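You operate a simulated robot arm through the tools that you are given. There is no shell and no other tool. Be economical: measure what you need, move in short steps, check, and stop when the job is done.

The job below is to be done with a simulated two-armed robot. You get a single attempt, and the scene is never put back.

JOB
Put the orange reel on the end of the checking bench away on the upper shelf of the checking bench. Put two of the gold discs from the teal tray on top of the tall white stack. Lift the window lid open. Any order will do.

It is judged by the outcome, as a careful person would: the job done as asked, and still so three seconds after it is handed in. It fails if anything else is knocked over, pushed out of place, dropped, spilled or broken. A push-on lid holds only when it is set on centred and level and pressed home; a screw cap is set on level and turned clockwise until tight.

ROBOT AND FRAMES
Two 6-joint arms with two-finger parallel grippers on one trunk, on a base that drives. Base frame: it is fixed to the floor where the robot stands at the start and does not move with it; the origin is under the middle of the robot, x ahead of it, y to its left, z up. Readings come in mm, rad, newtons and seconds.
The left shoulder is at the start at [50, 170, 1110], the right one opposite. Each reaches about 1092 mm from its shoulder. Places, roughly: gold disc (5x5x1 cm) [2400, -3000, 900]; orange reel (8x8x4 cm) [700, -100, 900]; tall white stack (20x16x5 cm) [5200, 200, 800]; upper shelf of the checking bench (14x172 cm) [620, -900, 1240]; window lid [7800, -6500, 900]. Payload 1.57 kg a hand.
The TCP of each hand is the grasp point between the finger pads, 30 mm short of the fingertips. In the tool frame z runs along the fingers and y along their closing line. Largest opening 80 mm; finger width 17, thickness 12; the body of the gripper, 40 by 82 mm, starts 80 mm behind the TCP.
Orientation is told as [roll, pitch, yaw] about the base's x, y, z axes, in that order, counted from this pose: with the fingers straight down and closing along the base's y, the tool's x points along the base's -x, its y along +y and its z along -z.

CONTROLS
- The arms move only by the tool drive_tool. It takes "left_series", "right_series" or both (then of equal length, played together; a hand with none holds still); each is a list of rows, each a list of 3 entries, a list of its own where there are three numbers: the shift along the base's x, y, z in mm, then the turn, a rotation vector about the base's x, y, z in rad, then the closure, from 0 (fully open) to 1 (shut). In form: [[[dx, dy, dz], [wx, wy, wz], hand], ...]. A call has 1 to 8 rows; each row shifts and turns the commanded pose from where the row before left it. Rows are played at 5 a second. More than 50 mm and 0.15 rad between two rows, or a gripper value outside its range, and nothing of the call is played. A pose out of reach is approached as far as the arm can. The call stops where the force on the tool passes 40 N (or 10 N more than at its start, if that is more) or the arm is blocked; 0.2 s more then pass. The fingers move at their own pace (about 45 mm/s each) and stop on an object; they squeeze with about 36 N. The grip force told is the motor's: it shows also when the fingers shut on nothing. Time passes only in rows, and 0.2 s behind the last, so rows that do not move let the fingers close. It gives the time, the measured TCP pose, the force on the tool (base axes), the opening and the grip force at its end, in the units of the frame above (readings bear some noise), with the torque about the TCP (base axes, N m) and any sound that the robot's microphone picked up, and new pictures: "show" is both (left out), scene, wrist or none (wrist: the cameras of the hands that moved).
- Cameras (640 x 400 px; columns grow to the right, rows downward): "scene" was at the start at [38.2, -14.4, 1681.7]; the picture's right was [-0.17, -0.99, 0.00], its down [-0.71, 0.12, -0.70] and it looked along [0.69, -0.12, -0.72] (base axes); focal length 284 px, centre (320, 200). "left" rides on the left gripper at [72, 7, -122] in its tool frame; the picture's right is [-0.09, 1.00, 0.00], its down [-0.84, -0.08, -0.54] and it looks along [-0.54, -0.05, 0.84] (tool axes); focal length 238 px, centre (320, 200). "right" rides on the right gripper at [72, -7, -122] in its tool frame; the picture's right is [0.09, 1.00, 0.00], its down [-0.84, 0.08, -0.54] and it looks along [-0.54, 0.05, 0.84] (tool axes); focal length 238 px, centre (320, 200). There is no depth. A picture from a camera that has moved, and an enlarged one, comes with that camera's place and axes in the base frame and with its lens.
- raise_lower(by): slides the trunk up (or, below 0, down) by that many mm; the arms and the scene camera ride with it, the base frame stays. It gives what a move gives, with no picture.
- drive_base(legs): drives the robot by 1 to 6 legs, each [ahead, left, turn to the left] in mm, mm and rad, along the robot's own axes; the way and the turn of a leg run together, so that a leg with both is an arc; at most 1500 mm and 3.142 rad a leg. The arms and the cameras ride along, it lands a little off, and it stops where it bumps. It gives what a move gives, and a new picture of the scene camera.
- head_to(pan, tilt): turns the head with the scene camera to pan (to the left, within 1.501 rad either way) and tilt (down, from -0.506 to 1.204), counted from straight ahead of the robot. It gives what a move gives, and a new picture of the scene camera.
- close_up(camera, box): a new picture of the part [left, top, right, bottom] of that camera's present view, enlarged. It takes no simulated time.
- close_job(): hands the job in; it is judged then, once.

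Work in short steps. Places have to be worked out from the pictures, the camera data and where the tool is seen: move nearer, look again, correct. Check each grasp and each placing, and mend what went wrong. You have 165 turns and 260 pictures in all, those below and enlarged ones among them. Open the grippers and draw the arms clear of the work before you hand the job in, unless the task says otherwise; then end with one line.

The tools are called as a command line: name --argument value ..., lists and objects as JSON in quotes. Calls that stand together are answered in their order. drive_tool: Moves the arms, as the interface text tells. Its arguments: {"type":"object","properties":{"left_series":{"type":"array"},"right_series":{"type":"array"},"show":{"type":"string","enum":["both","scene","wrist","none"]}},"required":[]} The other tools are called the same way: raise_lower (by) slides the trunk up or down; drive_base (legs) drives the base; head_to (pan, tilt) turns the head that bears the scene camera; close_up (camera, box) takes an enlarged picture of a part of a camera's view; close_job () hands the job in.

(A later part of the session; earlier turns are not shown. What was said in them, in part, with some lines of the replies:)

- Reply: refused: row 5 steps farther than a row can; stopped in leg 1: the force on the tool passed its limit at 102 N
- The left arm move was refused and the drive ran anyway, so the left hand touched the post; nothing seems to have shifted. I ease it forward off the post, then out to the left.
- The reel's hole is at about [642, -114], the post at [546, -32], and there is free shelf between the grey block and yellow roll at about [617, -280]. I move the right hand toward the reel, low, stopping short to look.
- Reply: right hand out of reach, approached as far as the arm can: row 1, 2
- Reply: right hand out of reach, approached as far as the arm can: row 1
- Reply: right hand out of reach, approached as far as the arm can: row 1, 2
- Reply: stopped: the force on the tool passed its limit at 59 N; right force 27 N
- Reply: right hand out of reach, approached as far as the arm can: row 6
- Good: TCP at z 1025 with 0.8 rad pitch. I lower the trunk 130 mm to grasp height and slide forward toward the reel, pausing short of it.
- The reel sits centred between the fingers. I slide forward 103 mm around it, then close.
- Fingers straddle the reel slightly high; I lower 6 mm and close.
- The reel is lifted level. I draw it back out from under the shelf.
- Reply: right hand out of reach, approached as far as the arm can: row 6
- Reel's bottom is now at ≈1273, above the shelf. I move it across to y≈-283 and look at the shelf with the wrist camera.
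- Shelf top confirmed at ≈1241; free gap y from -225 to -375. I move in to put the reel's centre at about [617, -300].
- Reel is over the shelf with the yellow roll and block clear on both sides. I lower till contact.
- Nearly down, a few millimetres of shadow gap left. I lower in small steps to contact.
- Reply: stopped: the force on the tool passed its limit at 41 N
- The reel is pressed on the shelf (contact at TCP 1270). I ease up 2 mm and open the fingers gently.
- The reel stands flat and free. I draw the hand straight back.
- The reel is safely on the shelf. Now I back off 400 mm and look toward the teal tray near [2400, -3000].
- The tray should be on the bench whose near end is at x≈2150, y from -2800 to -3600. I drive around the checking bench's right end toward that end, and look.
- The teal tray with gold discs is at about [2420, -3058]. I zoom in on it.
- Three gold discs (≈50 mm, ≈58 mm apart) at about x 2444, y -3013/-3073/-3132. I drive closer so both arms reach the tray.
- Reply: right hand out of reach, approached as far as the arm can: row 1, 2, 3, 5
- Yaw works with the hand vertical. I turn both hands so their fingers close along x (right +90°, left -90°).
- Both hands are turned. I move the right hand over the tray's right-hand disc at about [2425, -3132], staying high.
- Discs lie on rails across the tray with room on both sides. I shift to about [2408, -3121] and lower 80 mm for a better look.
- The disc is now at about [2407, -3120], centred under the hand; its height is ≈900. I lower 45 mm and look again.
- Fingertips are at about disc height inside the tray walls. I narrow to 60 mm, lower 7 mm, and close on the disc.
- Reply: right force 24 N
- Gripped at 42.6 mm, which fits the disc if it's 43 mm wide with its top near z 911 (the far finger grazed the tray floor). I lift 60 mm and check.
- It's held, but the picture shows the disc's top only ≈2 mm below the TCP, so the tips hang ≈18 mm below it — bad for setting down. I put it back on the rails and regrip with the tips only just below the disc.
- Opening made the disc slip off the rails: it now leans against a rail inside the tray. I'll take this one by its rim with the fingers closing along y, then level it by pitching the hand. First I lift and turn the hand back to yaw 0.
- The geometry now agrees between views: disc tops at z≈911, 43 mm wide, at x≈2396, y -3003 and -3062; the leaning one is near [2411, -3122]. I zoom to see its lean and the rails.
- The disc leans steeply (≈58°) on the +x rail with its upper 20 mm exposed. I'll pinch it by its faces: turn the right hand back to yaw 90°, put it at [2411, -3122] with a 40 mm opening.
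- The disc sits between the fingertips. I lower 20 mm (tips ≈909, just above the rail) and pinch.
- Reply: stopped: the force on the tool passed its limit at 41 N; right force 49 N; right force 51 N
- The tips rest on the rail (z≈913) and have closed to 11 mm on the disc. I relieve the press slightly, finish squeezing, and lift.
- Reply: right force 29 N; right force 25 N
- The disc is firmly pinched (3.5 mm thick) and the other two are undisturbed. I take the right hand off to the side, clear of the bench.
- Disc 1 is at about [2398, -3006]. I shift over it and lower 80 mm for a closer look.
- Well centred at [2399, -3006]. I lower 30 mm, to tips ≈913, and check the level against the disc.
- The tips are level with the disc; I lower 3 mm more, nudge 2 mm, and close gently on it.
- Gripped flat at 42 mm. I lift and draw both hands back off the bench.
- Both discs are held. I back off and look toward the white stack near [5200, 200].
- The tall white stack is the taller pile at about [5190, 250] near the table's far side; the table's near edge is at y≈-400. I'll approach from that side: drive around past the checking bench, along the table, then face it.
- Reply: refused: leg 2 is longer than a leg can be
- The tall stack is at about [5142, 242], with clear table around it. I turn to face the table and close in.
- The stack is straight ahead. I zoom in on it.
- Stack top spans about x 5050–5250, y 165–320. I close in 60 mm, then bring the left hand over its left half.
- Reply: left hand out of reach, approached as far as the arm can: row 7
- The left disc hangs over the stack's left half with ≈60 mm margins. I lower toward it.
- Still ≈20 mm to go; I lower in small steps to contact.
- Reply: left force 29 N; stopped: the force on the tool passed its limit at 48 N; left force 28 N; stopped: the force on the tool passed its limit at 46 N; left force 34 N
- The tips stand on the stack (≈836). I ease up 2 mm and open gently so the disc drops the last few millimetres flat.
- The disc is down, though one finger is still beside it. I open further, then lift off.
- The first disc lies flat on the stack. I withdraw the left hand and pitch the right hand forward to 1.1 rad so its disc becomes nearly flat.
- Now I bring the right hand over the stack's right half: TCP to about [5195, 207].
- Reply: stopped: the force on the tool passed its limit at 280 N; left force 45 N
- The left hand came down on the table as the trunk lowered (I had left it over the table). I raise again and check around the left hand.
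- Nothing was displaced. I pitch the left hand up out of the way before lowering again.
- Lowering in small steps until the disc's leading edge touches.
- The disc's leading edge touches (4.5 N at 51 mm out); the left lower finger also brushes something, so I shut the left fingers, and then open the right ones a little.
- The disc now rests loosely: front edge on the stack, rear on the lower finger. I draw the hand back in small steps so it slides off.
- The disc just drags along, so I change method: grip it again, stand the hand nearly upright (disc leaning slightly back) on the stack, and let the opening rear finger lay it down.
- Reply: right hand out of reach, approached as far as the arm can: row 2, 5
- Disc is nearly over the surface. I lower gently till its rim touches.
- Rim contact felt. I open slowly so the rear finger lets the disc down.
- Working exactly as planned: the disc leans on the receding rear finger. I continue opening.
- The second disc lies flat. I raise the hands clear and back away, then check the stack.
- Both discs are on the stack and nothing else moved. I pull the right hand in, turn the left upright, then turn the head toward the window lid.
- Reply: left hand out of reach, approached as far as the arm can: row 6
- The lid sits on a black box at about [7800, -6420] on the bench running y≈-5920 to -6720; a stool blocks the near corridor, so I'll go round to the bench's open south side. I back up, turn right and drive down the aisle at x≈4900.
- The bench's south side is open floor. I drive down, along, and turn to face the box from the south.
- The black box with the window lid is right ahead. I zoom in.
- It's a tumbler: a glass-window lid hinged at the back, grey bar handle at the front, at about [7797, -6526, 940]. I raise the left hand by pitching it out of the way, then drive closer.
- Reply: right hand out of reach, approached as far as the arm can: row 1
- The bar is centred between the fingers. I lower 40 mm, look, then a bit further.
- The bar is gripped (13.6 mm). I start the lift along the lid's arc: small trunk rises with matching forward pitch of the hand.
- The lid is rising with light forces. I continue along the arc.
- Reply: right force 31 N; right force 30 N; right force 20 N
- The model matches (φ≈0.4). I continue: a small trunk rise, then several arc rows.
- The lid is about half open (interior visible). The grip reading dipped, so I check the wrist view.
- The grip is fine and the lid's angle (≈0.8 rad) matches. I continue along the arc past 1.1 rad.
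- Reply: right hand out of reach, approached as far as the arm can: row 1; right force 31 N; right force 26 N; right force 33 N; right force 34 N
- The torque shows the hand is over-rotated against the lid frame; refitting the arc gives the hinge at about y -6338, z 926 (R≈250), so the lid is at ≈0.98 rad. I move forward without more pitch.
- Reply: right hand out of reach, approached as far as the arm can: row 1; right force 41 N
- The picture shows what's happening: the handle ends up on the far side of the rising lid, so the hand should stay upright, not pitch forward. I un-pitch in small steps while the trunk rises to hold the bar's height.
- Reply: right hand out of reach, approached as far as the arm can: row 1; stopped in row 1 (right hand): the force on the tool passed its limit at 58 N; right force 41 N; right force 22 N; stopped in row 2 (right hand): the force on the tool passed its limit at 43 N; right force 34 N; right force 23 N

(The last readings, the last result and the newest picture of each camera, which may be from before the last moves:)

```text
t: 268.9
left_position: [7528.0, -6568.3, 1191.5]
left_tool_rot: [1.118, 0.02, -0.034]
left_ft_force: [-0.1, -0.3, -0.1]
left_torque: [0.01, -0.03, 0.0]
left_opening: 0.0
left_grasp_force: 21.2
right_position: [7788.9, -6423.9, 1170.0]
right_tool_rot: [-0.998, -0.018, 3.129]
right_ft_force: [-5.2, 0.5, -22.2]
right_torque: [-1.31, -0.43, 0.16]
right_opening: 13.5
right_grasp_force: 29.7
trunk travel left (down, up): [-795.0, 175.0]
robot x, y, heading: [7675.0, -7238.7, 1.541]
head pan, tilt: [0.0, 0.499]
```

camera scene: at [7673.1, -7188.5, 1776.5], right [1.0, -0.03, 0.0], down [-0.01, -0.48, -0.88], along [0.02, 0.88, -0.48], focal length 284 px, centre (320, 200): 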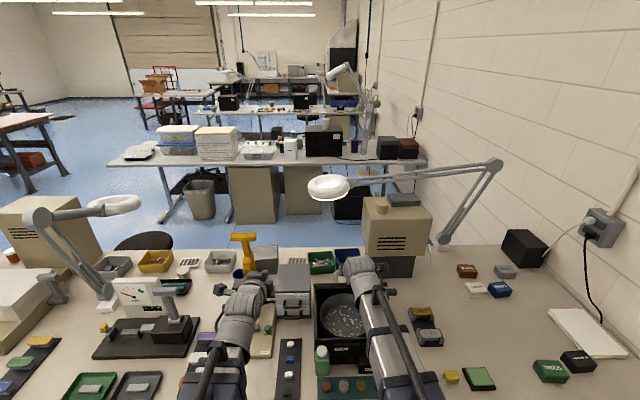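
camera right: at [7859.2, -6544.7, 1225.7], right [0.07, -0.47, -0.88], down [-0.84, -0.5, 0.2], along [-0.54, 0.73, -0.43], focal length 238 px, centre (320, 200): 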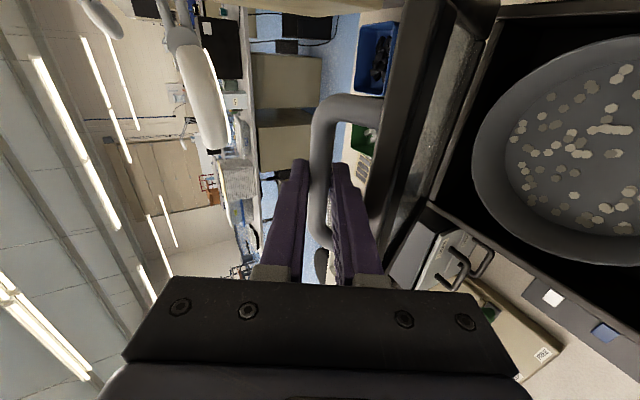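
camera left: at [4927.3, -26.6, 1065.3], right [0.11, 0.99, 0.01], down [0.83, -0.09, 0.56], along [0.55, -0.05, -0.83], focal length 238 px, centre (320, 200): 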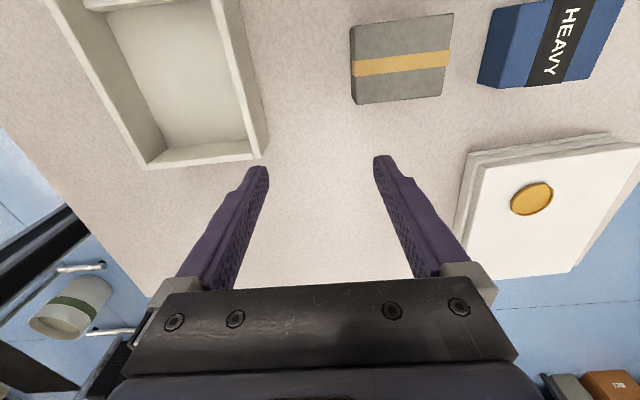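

It works; torque is dropping. I continue in small alternating steps.

drive_tool --right_series '[[[0, 0, -8], [-0.05, 0, 0], 1.0], [[0, 0, 0], [0, 0, 0], 1.0]]' --show "none"

raise_lower --by 9

drive_tool --right_series '[[[0, 0, -8], [-0.05, 0, 0], 1.0], [[0, 0, 0], [0, 0, 0], 1.0]]' --show "none"

raise_lower --by 9

drive_tool --right_series '[[[0, 0, -8], [-0.05, 0, 0], 1.0], [[0, 0, 0], [0, 0, 0], 1.0]]' --show "none"

raise_lower --by 9

```text
t: 269.5
left_position: [7529.0, -6573.1, 1195.4]
left_tool_rot: [1.12, 0.02, -0.034]
left_ft_force: [-0.2, 0.1, 0.1]
left_torque: [0.0, -0.03, -0.04]
left_opening: 0.0
left_grasp_force: 21.6
right_position: [7787.5, -6428.7, 1167.5]
right_tool_rot: [-0.968, -0.019, 3.129]
right_ft_force: [-2.4, -7.3, 28.1]
right_torque: [0.38, 0.09, 0.37]
right_opening: 13.6
right_grasp_force: 29.9
trunk travel left (down, up): [-795.0, 175.0]
robot x, y, heading: [7674.8, -7242.4, 1.538]
head pan, tilt: [0.0, 0.499]
```

```text
t: 270.0
left_position: [7527.6, -6567.2, 1199.5]
left_tool_rot: [1.115, 0.018, -0.034]
left_ft_force: [-0.6, -0.7, 0.8]
left_torque: [0.02, 0.0, -0.02]
left_opening: 0.1
left_grasp_force: 21.2
right_position: [7787.8, -6423.0, 1169.6]
right_tool_rot: [-0.952, -0.018, 3.127]
right_ft_force: [-6.3, 4.8, -24.7]
right_torque: [-0.22, -0.24, -0.07]
right_opening: 13.6
right_grasp_force: 30.2
trunk travel left (down, up): [-804.0, 166.0]
robot x, y, heading: [7674.8, -7240.8, 1.542]
head pan, tilt: [0.0, 0.499]
```

```text
t: 270.6
left_position: [7527.6, -6572.1, 1205.3]
left_tool_rot: [1.12, 0.02, -0.034]
left_ft_force: [-0.3, 0.2, -0.4]
left_torque: [0.03, 0.01, 0.01]
left_opening: 0.1
left_grasp_force: 21.4
right_position: [7789.2, -6429.3, 1167.9]
right_tool_rot: [-0.915, -0.016, 3.126]
right_ft_force: [-3.7, -7.3, 26.7]
right_torque: [0.31, 0.02, 0.25]
right_opening: 13.6
right_grasp_force: 30.4
trunk travel left (down, up): [-804.0, 166.0]
robot x, y, heading: [7674.7, -7240.6, 1.541]
head pan, tilt: [0.0, 0.499]
```

```text
t: 271.2
left_position: [7528.0, -6566.3, 1209.4]
left_tool_rot: [1.115, 0.02, -0.033]
left_ft_force: [-0.8, 0.2, 0.2]
left_torque: [-0.02, 0.06, 0.0]
left_opening: 0.1
left_grasp_force: 21.6
right_position: [7788.0, -6424.4, 1169.6]
right_tool_rot: [-0.902, -0.017, 3.126]
right_ft_force: [-4.6, 5.9, -27.5]
right_torque: [-0.23, -0.31, -0.18]
right_opening: 13.8
right_grasp_force: 30.7
trunk travel left (down, up): [-813.0, 157.0]
robot x, y, heading: [7674.8, -7236.8, 1.551]
head pan, tilt: [0.0, 0.499]
```

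```text
t: 271.8
left_position: [7528.4, -6572.5, 1213.6]
left_tool_rot: [1.12, 0.019, -0.033]
left_ft_force: [0.5, -0.1, -0.2]
left_torque: [0.02, 0.02, 0.0]
left_opening: 0.2
left_grasp_force: 21.5
right_position: [7788.6, -6428.0, 1166.8]
right_tool_rot: [-0.866, -0.016, 3.127]
right_ft_force: [-2.6, -5.5, 23.6]
right_torque: [0.3, 0.05, 0.3]
right_opening: 13.7
right_grasp_force: 30.2
trunk travel left (down, up): [-813.0, 157.0]
robot x, y, heading: [7673.3, -7238.5, 1.542]
head pan, tilt: [0.0, 0.499]
```

```text
t: 272.4
left_position: [7528.5, -6566.8, 1217.6]
left_tool_rot: [1.117, 0.02, -0.033]
left_ft_force: [-0.4, 0.0, 0.9]
left_torque: [0.01, 0.0, 0.02]
left_opening: 0.0
left_grasp_force: 21.5
right_position: [7788.7, -6422.6, 1168.3]
right_tool_rot: [-0.852, -0.018, 3.126]
right_ft_force: [-3.5, 6.8, -29.2]
right_torque: [-0.26, -0.36, -0.2]
right_opening: 13.5
right_grasp_force: 30.1
trunk travel left (down, up): [-822.0, 148.0]
robot x, y, heading: [7675.1, -7240.2, 1.545]
head pan, tilt: [0.0, 0.499]
```

Steady. I keep un-pitching and now also move forward to open the lid further.

drive_tool --right_series '[[[0, 6, -8], [-0.05, 0, 0], 1.0], [[0, 0, 0], [0, 0, 0], 1.0]]' --show "none"

raise_lower --by 9

drive_tool --right_series '[[[0, 6, -8], [-0.05, 0, 0], 1.0], [[0, 0, 0], [0, 0, 0], 1.0]]' --show "none"

raise_lower --by 9

drive_tool --right_series '[[[0, 6, -7], [-0.05, 0, 0], 1.0], [[0, 0, 0], [0, 0, 0], 1.0]]' --show "none"

raise_lower --by 9

drive_tool --right_series '[[[0, 6, -7], [-0.05, 0, 0], 1.0], [[0, 0, 0], [0, 0, 0], 1.0]]' --show "wrist"

```text
t: 273.0
left_position: [7528.7, -6573.6, 1223.0]
left_tool_rot: [1.119, 0.02, -0.032]
left_ft_force: [0.2, -0.3, 0.2]
left_torque: [-0.02, -0.01, 0.02]
left_opening: 0.0
left_grasp_force: 21.8
right_position: [7788.4, -6423.0, 1168.8]
right_tool_rot: [-0.819, -0.014, 3.127]
right_ft_force: [-0.7, -8.2, 32.1]
right_torque: [0.27, -0.01, 0.22]
right_opening: 13.6
right_grasp_force: 30.5
trunk travel left (down, up): [-822.0, 148.0]
robot x, y, heading: [7674.1, -7241.2, 1.542]
head pan, tilt: [0.0, 0.499]
```

```text
t: 273.6
left_position: [7528.9, -6566.3, 1227.5]
left_tool_rot: [1.116, 0.022, -0.032]
left_ft_force: [0.5, -0.4, 0.6]
left_torque: [0.0, -0.01, 0.0]
left_opening: 0.0
left_grasp_force: 21.3
right_position: [7789.2, -6416.7, 1171.5]
right_tool_rot: [-0.803, -0.013, 3.126]
right_ft_force: [-1.5, 4.1, -22.7]
right_torque: [-0.18, -0.4, -0.19]
right_opening: 13.6
right_grasp_force: 30.1
trunk travel left (down, up): [-831.0, 139.0]
robot x, y, heading: [7674.9, -7237.1, 1.544]
head pan, tilt: [0.0, 0.499]
```

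```text
t: 274.2
left_position: [7529.4, -6573.3, 1233.1]
left_tool_rot: [1.123, 0.021, -0.032]
left_ft_force: [-0.3, -0.4, -0.3]
left_torque: [-0.01, 0.03, -0.02]
left_opening: 0.0
left_grasp_force: 21.0
right_position: [7787.6, -6417.5, 1171.2]
right_tool_rot: [-0.767, -0.014, 3.125]
right_ft_force: [1.2, -8.3, 33.8]
right_torque: [0.26, -0.13, 0.1]
right_opening: 13.7
right_grasp_force: 30.7
trunk travel left (down, up): [-831.0, 139.0]
robot x, y, heading: [7673.6, -7240.8, 1.541]
head pan, tilt: [0.0, 0.499]
```

```text
t: 274.8
left_position: [7529.9, -6566.3, 1236.9]
left_tool_rot: [1.117, 0.022, -0.033]
left_ft_force: [-0.4, 0.5, 0.3]
left_torque: [0.0, 0.02, -0.01]
left_opening: 0.2
left_grasp_force: 21.3
right_position: [7789.3, -6412.4, 1172.3]
right_tool_rot: [-0.753, -0.014, 3.125]
right_ft_force: [-0.1, 4.4, -23.8]
right_torque: [-0.18, -0.37, -0.15]
right_opening: 13.6
right_grasp_force: 30.2
trunk travel left (down, up): [-840.0, 130.0]
robot x, y, heading: [7674.5, -7237.4, 1.541]
head pan, tilt: [0.0, 0.499]
```

```text
t: 275.4
left_position: [7528.0, -6573.4, 1242.1]
left_tool_rot: [1.119, 0.021, -0.033]
left_ft_force: [-0.1, 1.2, 0.0]
left_torque: [0.02, 0.02, -0.01]
left_opening: 0.0
left_grasp_force: 21.2
right_position: [7788.8, -6411.4, 1170.8]
right_tool_rot: [-0.716, -0.015, 3.125]
right_ft_force: [2.0, -6.6, 33.9]
right_torque: [0.26, -0.06, 0.11]
right_opening: 13.7
right_grasp_force: 30.2
trunk travel left (down, up): [-840.0, 130.0]
robot x, y, heading: [7673.6, -7237.6, 1.544]
head pan, tilt: [0.0, 0.499]
```

```text
t: 275.9
left_position: [7529.1, -6565.7, 1244.7]
left_tool_rot: [1.115, 0.022, -0.033]
left_ft_force: [-0.7, 0.3, 0.4]
left_torque: [0.02, -0.01, 0.01]
left_opening: 0.0
left_grasp_force: 21.2
right_position: [7788.2, -6404.7, 1173.5]
right_tool_rot: [-0.698, -0.014, 3.125]
right_ft_force: [-0.7, 4.7, -28.7]
right_torque: [-0.16, -0.33, -0.13]
right_opening: 13.9
right_grasp_force: 30.4
trunk travel left (down, up): [-849.0, 121.0]
robot x, y, heading: [7675.1, -7238.3, 1.542]
head pan, tilt: [0.0, 0.499]
```

```text
t: 276.5
left_position: [7529.7, -6572.1, 1248.6]
left_tool_rot: [1.121, 0.021, -0.033]
left_ft_force: [0.4, -0.4, 0.6]
left_torque: [0.01, 0.0, -0.04]
left_opening: 0.0
left_grasp_force: 21.2
right_position: [7788.6, -6405.7, 1172.1]
right_tool_rot: [-0.664, -0.013, 3.124]
right_ft_force: [-0.3, -4.4, 28.3]
right_torque: [0.25, 0.09, 0.25]
right_opening: 13.5
right_grasp_force: 30.3
trunk travel left (down, up): [-849.0, 121.0]
robot x, y, heading: [7673.4, -7241.8, 1.542]
head pan, tilt: [0.0, 0.499]
camera right: at [7859.9, -6477.6, 1271.7], right [0.07, -0.78, -0.62], down [-0.84, -0.38, 0.39], along [-0.54, 0.49, -0.69], focal length 238 px, centre (320, 200)
```

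right: 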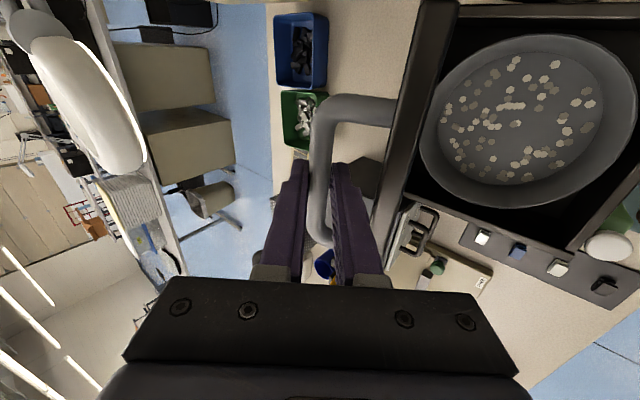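

The lid is at ≈1.1 rad and the finger has room again. I continue un-pitching toward 0.35 rad with the trunk compensating.

raise_lower --by 8

drive_tool --right_series '[[[0, 4, -7], [-0.06, 0, 0], 1.0], [[0, 0, 0], [0, 0, 0], 1.0]]' --show "none"

raise_lower --by 8

drive_tool --right_series '[[[0, 4, -7], [-0.06, 0, 0], 1.0], [[0, 0, 0], [0, 0, 0], 1.0]]' --show "none"

raise_lower --by 7

drive_tool --right_series '[[[0, 4, -6], [-0.06, 0, 0], 1.0], [[0, 0, 0], [0, 0, 0], 1.0]]' --show "none"

raise_lower --by 6

drive_tool --right_series '[[[0, 4, -5], [-0.06, 0, 0], 1.0], [[0, 0, 0], [0, 0, 0], 1.0]]' --show "none"

```text
t: 277.1
left_position: [7528.7, -6566.2, 1251.8]
left_tool_rot: [1.116, 0.019, -0.035]
left_ft_force: [0.8, 0.0, 0.1]
left_torque: [-0.01, 0.01, -0.01]
left_opening: 0.1
left_grasp_force: 21.0
right_position: [7788.4, -6400.7, 1174.6]
right_tool_rot: [-0.652, -0.012, 3.123]
right_ft_force: [-4.4, 3.9, -30.0]
right_torque: [-0.19, -0.33, -0.12]
right_opening: 13.7
right_grasp_force: 30.3
trunk travel left (down, up): [-857.0, 113.0]
robot x, y, heading: [7673.4, -7239.8, 1.54]
head pan, tilt: [0.0, 0.499]
```

```text
t: 277.7
left_position: [7527.3, -6572.9, 1258.5]
left_tool_rot: [1.121, 0.019, -0.033]
left_ft_force: [0.2, 0.0, -0.5]
left_torque: [-0.01, 0.03, 0.0]
left_opening: 0.0
left_grasp_force: 21.4
right_position: [7789.2, -6402.4, 1174.6]
right_tool_rot: [-0.606, -0.011, 3.124]
right_ft_force: [-3.8, -5.5, 31.5]
right_torque: [0.22, 0.1, 0.2]
right_opening: 13.8
right_grasp_force: 30.5
trunk travel left (down, up): [-857.0, 113.0]
robot x, y, heading: [7675.1, -7239.7, 1.543]
head pan, tilt: [0.0, 0.499]
```

```text
t: 278.3
left_position: [7528.0, -6566.7, 1260.1]
left_tool_rot: [1.116, 0.02, -0.033]
left_ft_force: [0.1, -0.4, -0.6]
left_torque: [0.01, -0.03, -0.01]
left_opening: 0.1
left_grasp_force: 21.1
right_position: [7787.3, -6395.1, 1174.5]
right_tool_rot: [-0.593, -0.009, 3.125]
right_ft_force: [-5.9, 2.4, -27.0]
right_torque: [-0.16, -0.26, -0.05]
right_opening: 13.5
right_grasp_force: 30.3
trunk travel left (down, up): [-865.0, 105.0]
robot x, y, heading: [7672.9, -7240.5, 1.545]
head pan, tilt: [0.0, 0.499]
```

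```text
t: 278.9
left_position: [7528.9, -6573.7, 1267.1]
left_tool_rot: [1.12, 0.02, -0.034]
left_ft_force: [0.4, -0.5, -0.6]
left_torque: [-0.02, 0.03, -0.01]
left_opening: 0.0
left_grasp_force: 21.6
right_position: [7790.0, -6398.8, 1173.7]
right_tool_rot: [-0.545, -0.012, 3.123]
right_ft_force: [-4.5, -4.7, 31.1]
right_torque: [0.16, 0.08, 0.19]
right_opening: 13.7
right_grasp_force: 29.8
trunk travel left (down, up): [-865.0, 105.0]
robot x, y, heading: [7674.1, -7237.8, 1.547]
head pan, tilt: [0.0, 0.499]
```

```text
t: 279.4
left_position: [7528.8, -6566.8, 1267.7]
left_tool_rot: [1.114, 0.018, -0.034]
left_ft_force: [0.2, -0.3, 0.0]
left_torque: [0.02, 0.01, 0.01]
left_opening: 0.0
left_grasp_force: 21.6
right_position: [7789.9, -6392.9, 1176.1]
right_tool_rot: [-0.534, -0.011, 3.122]
right_ft_force: [-5.8, 1.3, -23.3]
right_torque: [-0.15, -0.35, -0.07]
right_opening: 13.7
right_grasp_force: 30.2
trunk travel left (down, up): [-872.0, 98.0]
robot x, y, heading: [7675.4, -7242.7, 1.543]
head pan, tilt: [0.0, 0.499]
```

```text
t: 280.0
left_position: [7528.3, -6572.9, 1273.2]
left_tool_rot: [1.121, 0.021, -0.034]
left_ft_force: [-0.4, 0.4, 0.4]
left_torque: [0.02, 0.01, -0.01]
left_opening: 0.0
left_grasp_force: 21.8
right_position: [7788.6, -6394.0, 1174.6]
right_tool_rot: [-0.485, -0.008, 3.122]
right_ft_force: [-3.7, -4.1, 31.9]
right_torque: [0.15, 0.05, 0.17]
right_opening: 13.5
right_grasp_force: 30.1
trunk travel left (down, up): [-872.0, 98.0]
robot x, y, heading: [7674.2, -7237.0, 1.538]
head pan, tilt: [0.0, 0.499]
```

```text
t: 280.6
left_position: [7529.0, -6567.8, 1275.5]
left_tool_rot: [1.115, 0.018, -0.034]
left_ft_force: [-0.4, 0.7, 0.5]
left_torque: [-0.02, 0.04, 0.01]
left_opening: 0.0
left_grasp_force: 21.3
right_position: [7788.6, -6389.7, 1175.3]
right_tool_rot: [-0.475, -0.009, 3.123]
right_ft_force: [-3.8, 1.3, -15.9]
right_torque: [-0.14, -0.3, -0.01]
right_opening: 13.6
right_grasp_force: 30.1
trunk travel left (down, up): [-878.0, 92.0]
robot x, y, heading: [7672.5, -7237.7, 1.543]
head pan, tilt: [0.0, 0.499]
```

```text
t: 281.2
left_position: [7528.4, -6573.0, 1279.3]
left_tool_rot: [1.121, 0.019, -0.033]
left_ft_force: [-0.5, 0.3, -0.1]
left_torque: [0.01, 0.0, 0.0]
left_opening: 0.0
left_grasp_force: 21.6
right_position: [7788.6, -6390.8, 1174.7]
right_tool_rot: [-0.427, -0.007, 3.123]
right_ft_force: [-2.6, -3.9, 31.9]
right_torque: [0.16, -0.03, 0.12]
right_opening: 13.9
right_grasp_force: 30.4
trunk travel left (down, up): [-878.0, 92.0]
robot x, y, heading: [7671.1, -7241.6, 1.546]
head pan, tilt: [0.0, 0.499]
```

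I trim the height and go on: slight un-pitch, then move forward with the arm, checking the vertical force.

raise_lower --by 5

drive_tool --right_series '[[[0, 6, -3], [-0.04, 0, 0], 1.0], [[0, 6, 0], [0, 0, 0], 1.0], [[0, 0, 0], [0, 0, 0], 1.0]]' --show "none"

raise_lower --by 6

drive_tool --right_series '[[[0, 6, -3], [-0.04, 0, 0], 1.0], [[0, 6, 0], [0, 0, 0], 1.0], [[0, 0, 0], [0, 0, 0], 1.0]]' --show "wrist"

```text
t: 281.7
left_position: [7529.0, -6569.4, 1280.6]
left_tool_rot: [1.116, 0.021, -0.034]
left_ft_force: [-0.8, -0.7, -0.1]
left_torque: [0.01, 0.0, 0.01]
left_opening: 0.0
left_grasp_force: 21.7
right_position: [7789.6, -6386.4, 1175.4]
right_tool_rot: [-0.419, -0.006, 3.122]
right_ft_force: [-2.7, -0.2, -9.2]
right_torque: [-0.12, -0.3, -0.01]
right_opening: 13.7
right_grasp_force: 30.6
trunk travel left (down, up): [-883.0, 87.0]
robot x, y, heading: [7669.9, -7242.9, 1.539]
head pan, tilt: [0.0, 0.499]
```

```text
t: 282.5
left_position: [7527.9, -6572.0, 1284.3]
left_tool_rot: [1.12, 0.019, -0.033]
left_ft_force: [-0.7, -0.6, -0.5]
left_torque: [-0.03, 0.01, 0.0]
left_opening: 0.1
left_grasp_force: 21.6
right_position: [7787.5, -6376.8, 1176.1]
right_tool_rot: [-0.386, -0.007, 3.121]
right_ft_force: [-2.2, -2.6, 27.4]
right_torque: [0.16, 0.04, 0.15]
right_opening: 13.6
right_grasp_force: 30.0
trunk travel left (down, up): [-883.0, 87.0]
robot x, y, heading: [7674.7, -7241.9, 1.54]
head pan, tilt: [0.0, 0.499]
```

```text
t: 283.1
left_position: [7529.5, -6565.3, 1285.2]
left_tool_rot: [1.116, 0.021, -0.034]
left_ft_force: [0.1, 0.7, -0.5]
left_torque: [0.0, -0.04, -0.01]
left_opening: 0.0
left_grasp_force: 21.5
right_position: [7789.6, -6372.3, 1175.3]
right_tool_rot: [-0.378, -0.007, 3.122]
right_ft_force: [-3.2, 0.9, -30.2]
right_torque: [-0.07, -0.27, 0.0]
right_opening: 13.5
right_grasp_force: 29.9
trunk travel left (down, up): [-889.0, 81.0]
robot x, y, heading: [7675.1, -7239.3, 1.547]
head pan, tilt: [0.0, 0.499]
```

```text
t: 283.9
left_position: [7528.9, -6569.6, 1287.5]
left_tool_rot: [1.118, 0.022, -0.032]
left_ft_force: [0.2, -0.4, 1.5]
left_torque: [0.02, 0.02, -0.01]
left_opening: 0.0
left_grasp_force: 21.0
right_position: [7789.1, -6363.4, 1178.3]
right_tool_rot: [-0.343, -0.008, 3.121]
right_ft_force: [-2.7, 0.0, 1.8]
right_torque: [-0.02, 0.1, 0.17]
right_opening: 13.8
right_grasp_force: 30.5
trunk travel left (down, up): [-889.0, 81.0]
robot x, y, heading: [7675.2, -7239.3, 1.538]
head pan, tilt: [0.0, 0.499]
camera right: at [7860.1, -6399.8, 1292.9], right [0.07, -0.94, -0.34], down [-0.84, -0.24, 0.49], along [-0.54, 0.25, -0.8], focal length 238 px, centre (320, 200)
```

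right: 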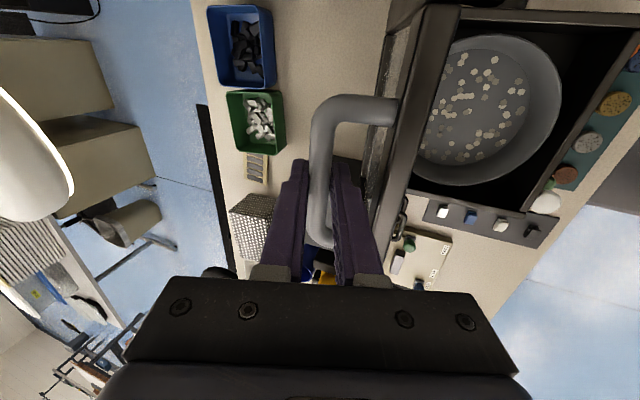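

Now ≈1.26 rad, forces neutral. The arc is nearly level here, so I move straight on.

drive_tool --right_series '[[[0, 8, 0], [0, 0, 0], 1.0], [[0, 8, 0], [0, 0, 0], 1.0], [[0, 8, 0], [0, 0, 0], 1.0], [[0, 0, 0], [0, 0, 0], 1.0]]' --show "none"

drive_tool --right_series '[[[0, 8, 0], [0, 0, 0], 1.0], [[0, 8, 0], [0, 0, 0], 1.0], [[0, 0, 0], [0, 0, 0], 1.0]]' --show "none"

close_up --camera "scene" --box '[280, 210, 440, 370]'

```text
t: 284.9
left_position: [7529.4, -6568.3, 1286.3]
left_tool_rot: [1.116, 0.02, -0.032]
left_ft_force: [0.2, 0.2, 0.1]
left_torque: [0.01, 0.01, -0.02]
left_opening: 0.3
left_grasp_force: 21.6
right_position: [7788.8, -6339.1, 1175.9]
right_tool_rot: [-0.34, -0.007, 3.121]
right_ft_force: [-4.3, -1.7, -10.1]
right_torque: [-0.06, -0.26, 0.08]
right_opening: 13.6
right_grasp_force: 30.6
trunk travel left (down, up): [-889.0, 81.0]
robot x, y, heading: [7669.8, -7242.7, 1.544]
head pan, tilt: [0.0, 0.499]
```

```text
t: 285.7
left_position: [7528.7, -6566.9, 1285.3]
left_tool_rot: [1.116, 0.019, -0.034]
left_ft_force: [0.0, 0.1, 1.2]
left_torque: [-0.01, -0.07, -0.01]
left_opening: 0.0
left_grasp_force: 21.4
right_position: [7788.7, -6321.6, 1174.4]
right_tool_rot: [-0.338, -0.006, 3.124]
right_ft_force: [-6.5, -6.5, -33.3]
right_torque: [-0.13, 0.04, 0.15]
right_opening: 13.9
right_grasp_force: 30.4
trunk travel left (down, up): [-889.0, 81.0]
robot x, y, heading: [7672.8, -7242.4, 1.546]
head pan, tilt: [0.0, 0.499]
```

```text
2.50 times, centred on (360, 290) of scene
camera zoom: at [7673.2, -7185.6, 1871.2], right [1.0, -0.03, 0.0], down [-0.01, -0.48, -0.88], along [0.02, 0.88, -0.48], focal length 710 px, centre (220, -25)
```

zoom: 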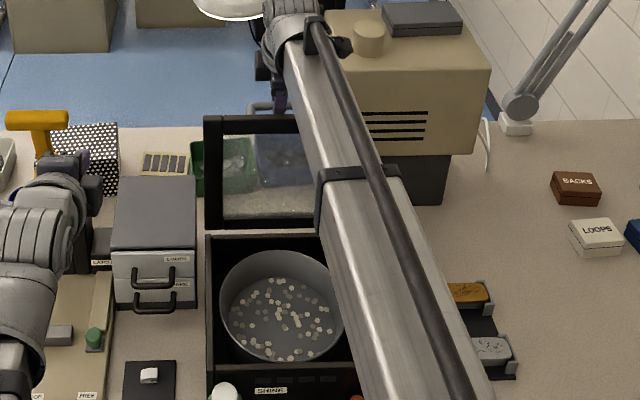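

The lid is almost upright (≈1.43 rad). I lower a little to follow the arc and continue past vertical.

raise_lower --by -4

drive_tool --right_series '[[[0, 7, 0], [0, 0, 0], 1.0], [[0, 7, 0], [0, 0, 0], 1.0], [[0, 0, 0], [0, 0, 0], 1.0]]' --show "none"

raise_lower --by -4

drive_tool --right_series '[[[0, 7, 0], [0, 0, 0], 1.0], [[0, 7, 0], [0, 0, 0], 1.0], [[0, 0, 0], [0, 0, 0], 1.0]]' --show "wrist"

```text
t: 286.2
left_position: [7528.3, -6569.9, 1285.8]
left_tool_rot: [1.118, 0.019, -0.033]
left_ft_force: [-0.1, 0.2, -0.3]
left_torque: [-0.05, 0.01, 0.01]
left_opening: 0.1
left_grasp_force: 21.0
right_position: [7789.3, -6321.1, 1175.2]
right_tool_rot: [-0.347, -0.008, 3.121]
right_ft_force: [-6.4, 4.3, 12.1]
right_torque: [0.2, 0.57, 0.33]
right_opening: 13.4
right_grasp_force: 30.3
trunk travel left (down, up): [-885.0, 85.0]
robot x, y, heading: [7675.5, -7237.1, 1.538]
head pan, tilt: [0.0, 0.499]
```

```text
t: 287.0
left_position: [7527.6, -6568.9, 1282.9]
left_tool_rot: [1.117, 0.019, -0.032]
left_ft_force: [0.2, 0.4, -0.1]
left_torque: [-0.01, -0.03, 0.04]
left_opening: 0.0
left_grasp_force: 21.8
right_position: [7789.8, -6309.9, 1171.4]
right_tool_rot: [-0.338, -0.004, 3.121]
right_ft_force: [-4.6, -4.6, -11.9]
right_torque: [-0.17, -0.44, 0.0]
right_opening: 13.7
right_grasp_force: 29.7
trunk travel left (down, up): [-885.0, 85.0]
robot x, y, heading: [7671.4, -7240.7, 1.545]
head pan, tilt: [0.0, 0.499]
```

```text
t: 287.5
left_position: [7528.1, -6572.5, 1280.6]
left_tool_rot: [1.122, 0.02, -0.033]
left_ft_force: [0.9, 0.2, -0.4]
left_torque: [0.03, 0.03, -0.01]
left_opening: 0.2
left_grasp_force: 20.8
right_position: [7789.3, -6308.7, 1171.0]
right_tool_rot: [-0.349, -0.007, 3.12]
right_ft_force: [-1.4, 8.7, 32.2]
right_torque: [0.28, 0.12, 0.23]
right_opening: 13.5
right_grasp_force: 30.4
trunk travel left (down, up): [-881.0, 89.0]
robot x, y, heading: [7670.7, -7238.8, 1.542]
head pan, tilt: [0.0, 0.499]
```

```text
t: 288.3
left_position: [7528.6, -6568.2, 1278.6]
left_tool_rot: [1.118, 0.021, -0.036]
left_ft_force: [0.0, -0.4, 0.4]
left_torque: [0.01, -0.02, -0.02]
left_opening: 0.0
left_grasp_force: 21.7
right_position: [7789.4, -6296.6, 1167.3]
right_tool_rot: [-0.336, -0.006, 3.121]
right_ft_force: [-2.1, -3.9, -10.8]
right_torque: [-0.16, -0.22, 0.08]
right_opening: 13.9
right_grasp_force: 30.6
trunk travel left (down, up): [-881.0, 89.0]
robot x, y, heading: [7673.7, -7240.8, 1.545]
head pan, tilt: [0.0, 0.499]
camera right: at [7860.3, -6332.5, 1283.4], right [0.07, -0.94, -0.33], down [-0.84, -0.24, 0.49], along [-0.54, 0.24, -0.81], focal length 238 px, centre (320, 200)
```

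right: 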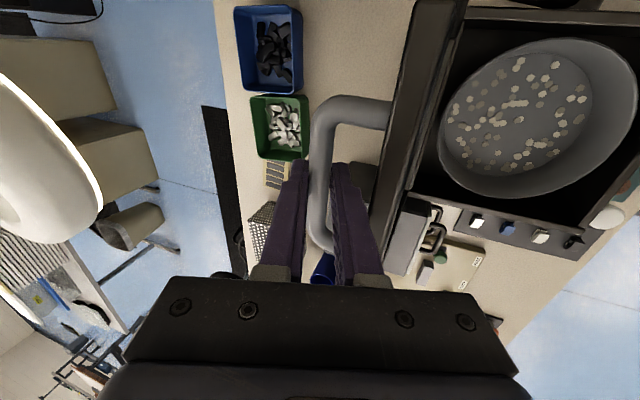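

Past about 88°. I continue the same way.

raise_lower --by -4

drive_tool --right_series '[[[0, 7, 0], [0, 0, 0], 1.0], [[0, 7, 0], [0, 0, 0], 1.0], [[0, 0, 0], [0, 0, 0], 1.0]]' --show "none"

raise_lower --by -5

drive_tool --right_series '[[[0, 7, 0], [0, 0, 0], 1.0], [[0, 7, 0], [0, 0, 0], 1.0], [[0, 0, 0], [0, 0, 0], 1.0]]' --show "none"

raise_lower --by -5

drive_tool --right_series '[[[0, 7, 0], [0, 0, 0], 1.0], [[0, 7, 0], [0, 0, 0], 1.0], [[0, 0, 0], [0, 0, 0], 1.0]]' --show "wrist"

```text
t: 288.9
left_position: [7527.6, -6570.4, 1276.6]
left_tool_rot: [1.12, 0.018, -0.033]
left_ft_force: [0.2, 0.6, 0.6]
left_torque: [0.01, 0.0, -0.01]
left_opening: 0.0
left_grasp_force: 21.2
right_position: [7788.7, -6295.6, 1166.8]
right_tool_rot: [-0.347, -0.006, 3.12]
right_ft_force: [-1.8, 9.6, 27.9]
right_torque: [0.3, 0.21, 0.24]
right_opening: 13.5
right_grasp_force: 30.4
trunk travel left (down, up): [-877.0, 93.0]
robot x, y, heading: [7674.2, -7242.5, 1.541]
head pan, tilt: [0.0, 0.499]
```

```text
t: 289.7
left_position: [7528.2, -6569.2, 1274.1]
left_tool_rot: [1.116, 0.02, -0.034]
left_ft_force: [-0.1, 0.1, -1.5]
left_torque: [0.01, -0.02, 0.01]
left_opening: 0.1
left_grasp_force: 21.2
right_position: [7788.4, -6284.2, 1163.1]
right_tool_rot: [-0.336, -0.007, 3.121]
right_ft_force: [-1.6, -16.5, -24.2]
right_torque: [-0.26, -0.44, 0.03]
right_opening: 13.8
right_grasp_force: 30.0
trunk travel left (down, up): [-877.0, 93.0]
robot x, y, heading: [7677.0, -7237.7, 1.544]
head pan, tilt: [0.0, 0.499]
```

```text
t: 290.2
left_position: [7528.5, -6572.3, 1272.4]
left_tool_rot: [1.119, 0.02, -0.034]
left_ft_force: [-0.7, -0.1, 0.2]
left_torque: [0.01, 0.01, -0.04]
left_opening: 0.1
left_grasp_force: 21.7
right_position: [7789.3, -6284.4, 1163.1]
right_tool_rot: [-0.345, -0.007, 3.118]
right_ft_force: [0.1, -9.6, 19.5]
right_torque: [-0.06, 0.13, 0.22]
right_opening: 13.7
right_grasp_force: 30.4
trunk travel left (down, up): [-872.0, 98.0]
robot x, y, heading: [7674.0, -7239.6, 1.544]
head pan, tilt: [0.0, 0.499]
```

```text
t: 290.7
left_position: [7528.5, -6573.9, 1273.4]
left_tool_rot: [1.12, 0.019, -0.034]
left_ft_force: [-0.1, 0.3, -0.3]
left_torque: [-0.01, 0.01, -0.02]
left_opening: 0.0
left_grasp_force: 21.4
right_position: [7789.0, -6283.8, 1162.3]
right_tool_rot: [-0.331, -0.007, 3.122]
right_ft_force: [0.8, -11.8, 27.9]
right_torque: [-0.06, -0.18, 0.33]
right_opening: 14.0
right_grasp_force: 30.2
trunk travel left (down, up): [-872.0, 98.0]
robot x, y, heading: [7674.6, -7238.7, 1.543]
head pan, tilt: [0.0, 0.499]
stopped in row 2 (right hand): the force on the tool passed its limit at 45 N (the readings are from after the stop); the commanded pose is now the measured one
```

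```text
t: 291.2
left_position: [7529.0, -6572.9, 1267.7]
left_tool_rot: [1.121, 0.019, -0.035]
left_ft_force: [1.0, 0.1, 0.6]
left_torque: [-0.01, 0.03, 0.01]
left_opening: 0.0
left_grasp_force: 21.1
right_position: [7789.7, -6281.6, 1156.2]
right_tool_rot: [-0.335, -0.005, 3.12]
right_ft_force: [0.4, -7.3, 26.1]
right_torque: [0.05, -0.29, 0.1]
right_opening: 13.5
right_grasp_force: 30.0
trunk travel left (down, up): [-867.0, 103.0]
robot x, y, heading: [7676.2, -7238.1, 1.54]
head pan, tilt: [0.0, 0.499]
```

```text
t: 291.8
left_position: [7528.5, -6573.5, 1267.7]
left_tool_rot: [1.122, 0.02, -0.033]
left_ft_force: [0.0, 0.6, 0.5]
left_torque: [0.03, 0.0, 0.01]
left_opening: 0.0
left_grasp_force: 21.2
right_position: [7789.6, -6281.3, 1154.9]
right_tool_rot: [-0.315, -0.006, 3.122]
right_ft_force: [1.4, -10.7, 26.0]
right_torque: [-0.01, -0.09, 0.24]
right_opening: 14.0
right_grasp_force: 30.8
trunk travel left (down, up): [-867.0, 103.0]
robot x, y, heading: [7673.5, -7238.9, 1.543]
head pan, tilt: [0.0, 0.499]
stopped in row 2 (right hand): the force on the tool passed its limit at 46 N (the readings are from after the stop); the commanded pose is now the measured one
camera right: at [7860.1, -6315.1, 1272.7], right [0.07, -0.95, -0.31], down [-0.84, -0.23, 0.49], along [-0.54, 0.23, -0.81], focal length 238 px, centre (320, 200)
```

right: 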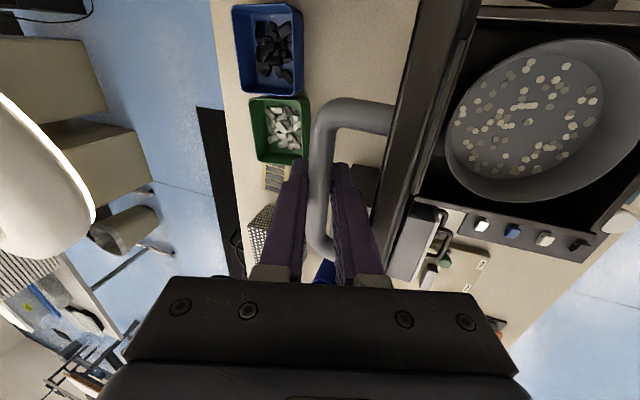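

The lid has met its stop just past vertical (y force rises, no further travel). I relieve the height and open the fingers slightly, still caging the bar, to see if it stays.

raise_lower --by 5

drive_tool --right_series '[[[0, 0, 0], [0, 0, 0], 0.72], [[0, 0, 0], [0, 0, 0], 0.72], [[0, 0, 0], [0, 0, 0], 0.72], [[0, 0, 0], [0, 0, 0], 0.72]]' --show "wrist"

```text
t: 292.3
left_position: [7529.4, -6570.9, 1269.0]
left_tool_rot: [1.117, 0.02, -0.032]
left_ft_force: [0.4, 0.0, -0.7]
left_torque: [0.03, 0.03, -0.02]
left_opening: 0.0
left_grasp_force: 21.3
right_position: [7789.4, -6281.2, 1155.7]
right_tool_rot: [-0.303, -0.004, 3.12]
right_ft_force: [-0.3, 0.3, -1.5]
right_torque: [-0.06, 0.11, 0.21]
right_opening: 13.3
right_grasp_force: 30.6
trunk travel left (down, up): [-871.0, 99.0]
robot x, y, heading: [7676.5, -7238.6, 1.54]
head pan, tilt: [0.0, 0.499]
stopped: the force on the tool passed its limit at 42 N (the readings are from after the stop); the commanded pose is now the measured one
```

```text
t: 293.3
left_position: [7529.9, -6569.8, 1270.5]
left_tool_rot: [1.119, 0.02, -0.033]
left_ft_force: [-0.2, 0.0, 0.0]
left_torque: [-0.02, 0.01, 0.01]
left_opening: 0.0
left_grasp_force: 20.8
right_position: [7789.0, -6282.5, 1155.1]
right_tool_rot: [-0.303, -0.007, 3.121]
right_ft_force: [0.3, -0.2, 0.0]
right_torque: [-0.03, -0.02, 0.01]
right_opening: 22.0
right_grasp_force: 0.0
trunk travel left (down, up): [-871.0, 99.0]
robot x, y, heading: [7672.4, -7240.5, 1.547]
head pan, tilt: [0.0, 0.499]
camera right: at [7860.0, -6313.7, 1273.3], right [0.07, -0.95, -0.3], down [-0.84, -0.22, 0.5], along [-0.54, 0.21, -0.81], focal length 238 px, centre (320, 200)
```

right: 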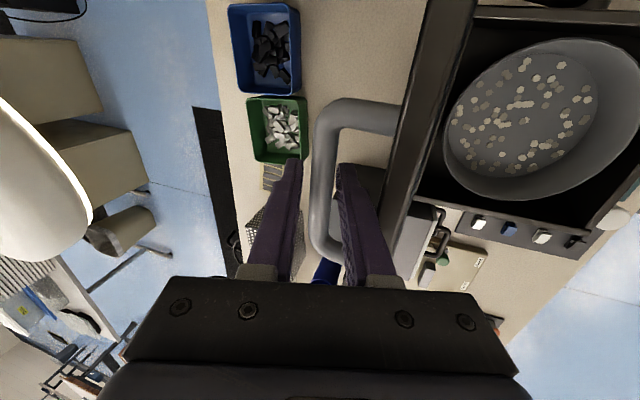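

The lid stays by itself: no force, and the bar touches neither finger. I draw the fingers out along their own axis in small steps.

raise_lower --by 10

drive_tool --right_series '[[[0, -3, 0], [0, 0, 0], 0.72], [[0, 0, 0], [0, 0, 0], 0.72]]' --show "none"

raise_lower --by 10

drive_tool --right_series '[[[0, -3, 0], [0, 0, 0], 0.72], [[0, 0, 0], [0, 0, 0], 0.72]]' --show "none"

raise_lower --by 10

drive_tool --right_series '[[[0, -3, 0], [0, 0, 0], 0.72], [[0, 0, 0], [0, 0, 0], 0.72]]' --show "wrist"

```text
t: 293.9
left_position: [7530.4, -6570.7, 1280.3]
left_tool_rot: [1.118, 0.022, -0.033]
left_ft_force: [-0.2, -0.8, 1.0]
left_torque: [0.0, 0.01, 0.01]
left_opening: 0.0
left_grasp_force: 20.5
right_position: [7787.8, -6281.4, 1164.8]
right_tool_rot: [-0.302, -0.006, 3.12]
right_ft_force: [-0.4, 0.5, 0.7]
right_torque: [0.02, -0.02, -0.01]
right_opening: 22.4
right_grasp_force: 0.1
trunk travel left (down, up): [-881.0, 89.0]
robot x, y, heading: [7671.3, -7237.6, 1.542]
head pan, tilt: [0.0, 0.499]
```

```text
t: 294.5
left_position: [7529.1, -6570.2, 1279.4]
left_tool_rot: [1.118, 0.022, -0.032]
left_ft_force: [-0.3, -1.1, 0.0]
left_torque: [0.0, 0.02, 0.03]
left_opening: 0.2
left_grasp_force: 21.5
right_position: [7790.0, -6284.8, 1166.6]
right_tool_rot: [-0.303, -0.005, 3.12]
right_ft_force: [-0.1, -0.7, -0.3]
right_torque: [-0.01, -0.01, -0.01]
right_opening: 22.2
right_grasp_force: 0.1
trunk travel left (down, up): [-881.0, 89.0]
robot x, y, heading: [7668.3, -7240.1, 1.545]
head pan, tilt: [0.0, 0.499]
```

```text
t: 295.1
left_position: [7528.9, -6570.6, 1288.1]
left_tool_rot: [1.117, 0.021, -0.035]
left_ft_force: [0.2, 0.9, 0.3]
left_torque: [0.0, 0.02, -0.01]
left_opening: 0.1
left_grasp_force: 21.3
right_position: [7789.3, -6284.9, 1176.0]
right_tool_rot: [-0.305, -0.006, 3.12]
right_ft_force: [0.5, 0.4, -0.5]
right_torque: [0.0, -0.04, 0.01]
right_opening: 22.4
right_grasp_force: 0.0
trunk travel left (down, up): [-891.0, 79.0]
robot x, y, heading: [7673.9, -7236.9, 1.542]
head pan, tilt: [0.0, 0.499]
```

```text
t: 295.7
left_position: [7528.7, -6569.3, 1289.7]
left_tool_rot: [1.118, 0.021, -0.033]
left_ft_force: [0.4, -0.5, 0.8]
left_torque: [0.0, 0.0, 0.01]
left_opening: 0.2
left_grasp_force: 21.3
right_position: [7787.8, -6288.1, 1174.8]
right_tool_rot: [-0.305, -0.005, 3.121]
right_ft_force: [-0.7, 0.1, -0.5]
right_torque: [-0.01, 0.06, -0.02]
right_opening: 22.3
right_grasp_force: 0.0
trunk travel left (down, up): [-891.0, 79.0]
robot x, y, heading: [7675.3, -7240.7, 1.546]
head pan, tilt: [0.0, 0.499]
```

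```text
t: 296.2
left_position: [7530.7, -6570.0, 1299.7]
left_tool_rot: [1.119, 0.022, -0.033]
left_ft_force: [-0.2, -0.3, 0.3]
left_torque: [0.03, 0.01, -0.02]
left_opening: 0.0
left_grasp_force: 20.9
right_position: [7788.8, -6287.2, 1184.8]
right_tool_rot: [-0.303, -0.005, 3.121]
right_ft_force: [-0.3, -0.6, 0.0]
right_torque: [-0.04, 0.01, -0.01]
right_opening: 22.4
right_grasp_force: 0.0
trunk travel left (down, up): [-901.0, 69.0]
robot x, y, heading: [7672.8, -7239.5, 1.543]
head pan, tilt: [0.0, 0.499]
```

```text
t: 296.8
left_position: [7529.4, -6569.7, 1300.8]
left_tool_rot: [1.119, 0.02, -0.033]
left_ft_force: [0.8, -0.2, 0.2]
left_torque: [0.0, 0.01, 0.0]
left_opening: 0.0
left_grasp_force: 21.6
right_position: [7789.9, -6289.9, 1186.5]
right_tool_rot: [-0.305, -0.005, 3.122]
right_ft_force: [0.8, 0.2, 0.2]
right_torque: [-0.04, 0.02, -0.01]
right_opening: 22.3
right_grasp_force: 0.0
trunk travel left (down, up): [-901.0, 69.0]
robot x, y, heading: [7675.1, -7240.6, 1.541]
head pan, tilt: [0.0, 0.499]
camera right: at [7859.8, -6323.1, 1303.2], right [0.07, -0.95, -0.3], down [-0.84, -0.22, 0.5], along [-0.54, 0.21, -0.81], focal length 238 px, centre (320, 200)
```

right: 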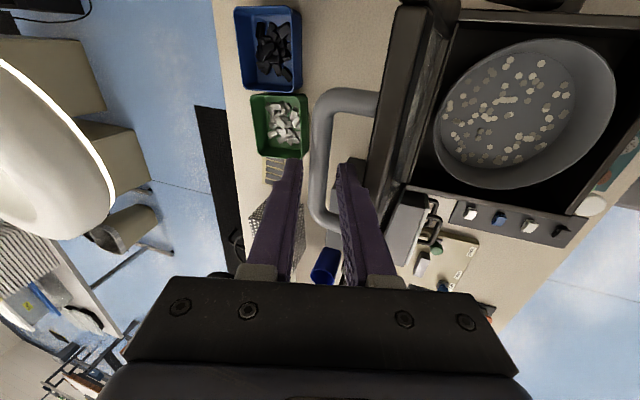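

Clean so far. I rise further until the tips are well above the lid, then withdraw to the south.

raise_lower --by 12

drive_tool --right_series '[[[0, -3, 0], [0, 0, 0], 0.72], [[0, 0, 0], [0, 0, 0], 0.72]]' --show "none"

raise_lower --by 50

close_up --camera "right" --box '[0, 0, 640, 400]'

```text
t: 297.4
left_position: [7530.1, -6570.1, 1311.9]
left_tool_rot: [1.119, 0.02, -0.034]
left_ft_force: [-0.7, -0.6, -0.5]
left_torque: [-0.03, 0.01, 0.01]
left_opening: 0.1
left_grasp_force: 21.3
right_position: [7787.7, -6290.3, 1197.7]
right_tool_rot: [-0.303, -0.005, 3.121]
right_ft_force: [-0.2, 0.4, 0.4]
right_torque: [0.05, -0.02, 0.01]
right_opening: 22.6
right_grasp_force: 0.1
trunk travel left (down, up): [-913.0, 57.0]
robot x, y, heading: [7673.7, -7238.0, 1.547]
head pan, tilt: [0.0, 0.499]
```

```text
t: 298.0
left_position: [7529.8, -6571.3, 1311.0]
left_tool_rot: [1.121, 0.02, -0.035]
left_ft_force: [0.6, -0.3, 0.7]
left_torque: [0.0, -0.01, -0.05]
left_opening: 0.0
left_grasp_force: 21.5
right_position: [7789.5, -6292.8, 1198.1]
right_tool_rot: [-0.304, -0.006, 3.12]
right_ft_force: [0.8, -0.1, 0.2]
right_torque: [0.04, -0.02, -0.02]
right_opening: 22.3
right_grasp_force: 0.1
trunk travel left (down, up): [-913.0, 57.0]
robot x, y, heading: [7674.2, -7242.5, 1.544]
head pan, tilt: [0.0, 0.499]
```

```text
t: 299.0
left_position: [7528.9, -6569.7, 1360.7]
left_tool_rot: [1.119, 0.02, -0.033]
left_ft_force: [0.2, 0.2, 0.0]
left_torque: [-0.04, -0.02, 0.02]
left_opening: 0.1
left_grasp_force: 20.7
right_position: [7788.3, -6293.9, 1247.5]
right_tool_rot: [-0.304, -0.006, 3.12]
right_ft_force: [-1.0, 0.3, 0.1]
right_torque: [-0.01, 0.01, 0.0]
right_opening: 22.5
right_grasp_force: 0.1
trunk travel left (down, up): [-963.0, 7.0]
robot x, y, heading: [7673.1, -7238.4, 1.551]
head pan, tilt: [0.0, 0.499]
```

```text
1.00 times, centred on (320, 200) of right (not enlarged: the box is as wide or as high as the picture)
camera zoom: at [7860.3, -6325.8, 1365.2], right [0.07, -0.95, -0.3], down [-0.84, -0.22, 0.5], along [-0.54, 0.21, -0.81], focal length 238 px, centre (320, 200)
```

zoom: 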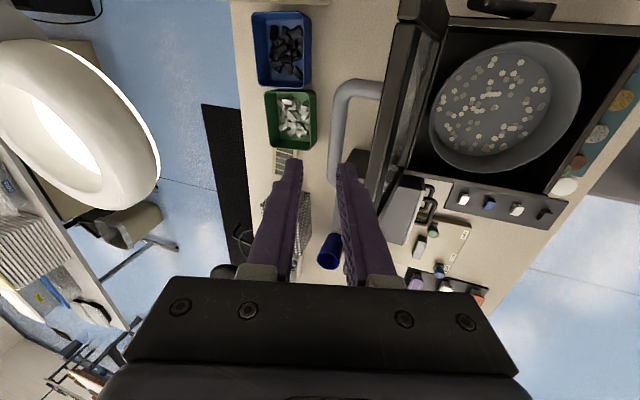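

The tips are at ≈1218, clear of the lid. I withdraw the hand to the south, then back the robot away and check.

drive_tool --right_series '[[[0, -25, 0], [0, 0, 0], 0.72], [[0, -40, 0], [0, 0, 0], 0.72], [[0, -40, 0], [0, 0, 0], 0.72], [[0, -40, 0], [0, 0, 0], 0.72], [[0, -40, 0], [0, 0, 0], 0.72], [[0, -40, 0], [0, 0, 0], 0.72]]' --show "none"

drive_base --legs '[[-450, 0, 0]]'

close_up --camera "scene" --box '[220, 190, 460, 340]'

```text
t: 300.4
left_position: [7528.7, -6571.9, 1362.7]
left_tool_rot: [1.118, 0.02, -0.035]
left_ft_force: [0.0, -0.5, 0.3]
left_torque: [0.05, -0.03, -0.01]
left_opening: 0.0
left_grasp_force: 21.5
right_position: [7789.8, -6521.2, 1249.2]
right_tool_rot: [-0.303, -0.005, 3.121]
right_ft_force: [-0.5, 0.6, 0.1]
right_torque: [0.01, -0.01, 0.0]
right_opening: 22.5
right_grasp_force: 0.1
trunk travel left (down, up): [-963.0, 7.0]
robot x, y, heading: [7674.2, -7241.7, 1.544]
head pan, tilt: [0.0, 0.499]
```

```text
t: 303.1
left_position: [7517.2, -7022.9, 1361.2]
left_tool_rot: [1.118, 0.02, -0.033]
left_ft_force: [-0.6, -1.1, 0.0]
left_torque: [-0.03, -0.01, 0.01]
left_opening: 0.1
left_grasp_force: 21.4
right_position: [7776.7, -6973.0, 1247.3]
right_tool_rot: [-0.305, -0.006, 3.12]
right_ft_force: [0.8, 0.3, -0.5]
right_torque: [0.01, 0.0, -0.01]
right_opening: 22.5
right_grasp_force: 0.1
trunk travel left (down, up): [-963.0, 7.0]
robot x, y, heading: [7660.7, -7696.1, 1.542]
head pan, tilt: [0.0, 0.499]
camera scene: at [7661.0, -7643.5, 1945.9], right [1.0, -0.03, 0.0], down [-0.01, -0.48, -0.88], along [0.02, 0.88, -0.48], focal length 284 px, centre (320, 200)
```

scene: 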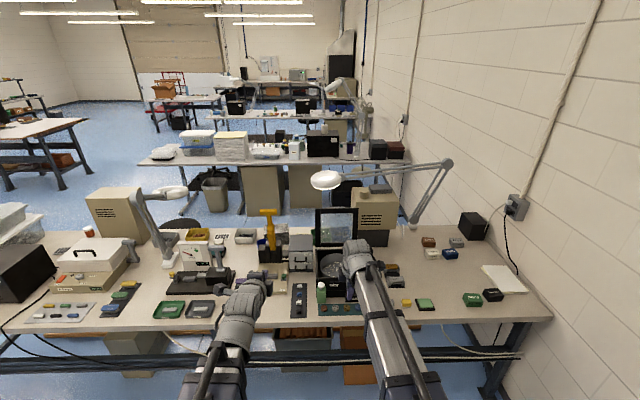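

```text
2.67 times, centred on (340, 265) of scene
camera zoom: at [7661.0, -7643.5, 1945.9], right [1.0, -0.03, 0.0], down [-0.01, -0.48, -0.88], along [0.02, 0.88, -0.48], focal length 758 px, centre (267, 27)
```

zoom: 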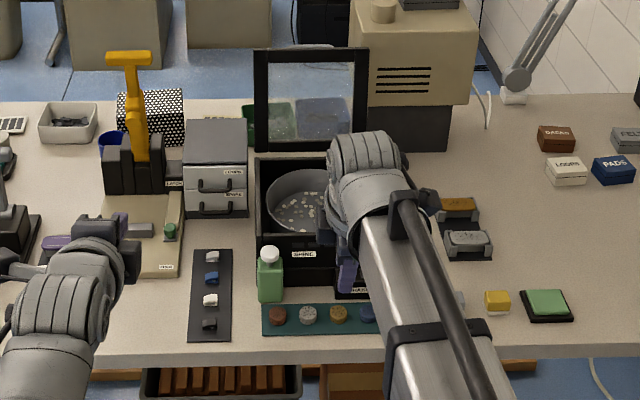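

The lid stands open on its own and the bench is undisturbed. I open both grippers and do a last check of the lid.

drive_tool --left_series '[[[0, 0, 0], [0, 0, 0], 0.3], [[0, 0, 0], [0, 0, 0], 0.0], [[0, 0, 0], [0, 0, 0], 0.0], [[0, 0, 0], [0, 0, 0], 0.0], [[0, 0, 0], [0, 0, 0], 0.0]]' --right_series '[[[0, 0, 0], [0, 0, 0], 0.3], [[0, 0, 0], [0, 0, 0], 0.0], [[0, 0, 0], [0, 0, 0], 0.0], [[0, 0, 0], [0, 0, 0], 0.0], [[0, 0, 0], [0, 0, 0], 0.0]]' --show "scene"

```text
t: 304.3
left_position: [7516.8, -7023.2, 1361.9]
left_tool_rot: [1.119, 0.02, -0.032]
left_ft_force: [-0.4, -0.3, -0.1]
left_torque: [-0.02, 0.01, -0.01]
left_opening: 80.0
left_grasp_force: 0.0
right_position: [7777.3, -6971.7, 1248.6]
right_tool_rot: [-0.304, -0.005, 3.122]
right_ft_force: [-0.5, 0.4, -0.1]
right_torque: [0.0, -0.02, -0.02]
right_opening: 80.3
right_grasp_force: 0.1
trunk travel left (down, up): [-963.0, 7.0]
robot x, y, heading: [7660.0, -7693.1, 1.54]
head pan, tilt: [0.0, 0.499]
camera scene: at [7661.0, -7642.5, 1945.9], right [1.0, -0.03, 0.0], down [-0.01, -0.48, -0.88], along [0.02, 0.88, -0.48], focal length 284 px, centre (320, 200)
```

scene: 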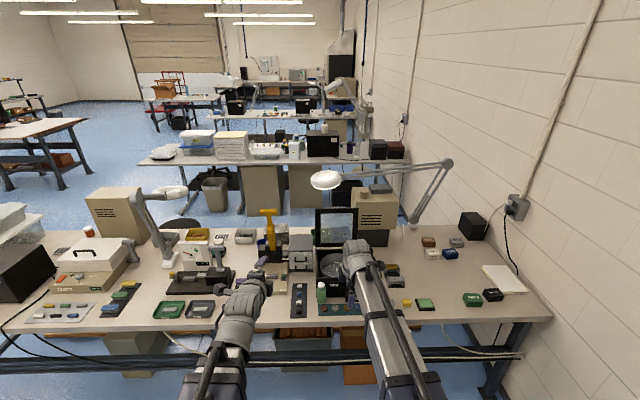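

All three parts are done and the lid still stands open; I hand the job in.

close_job

```text
The job is handed in.
```

The orange reel is on the upper shelf of the checking bench, two gold discs lie flat on the tall white stack, and the window lid stands open on its own. Both grippers are open and clear, and no bench items look moved, though one hand bumped the shelf post (102 N) and another the stack table (280 N).
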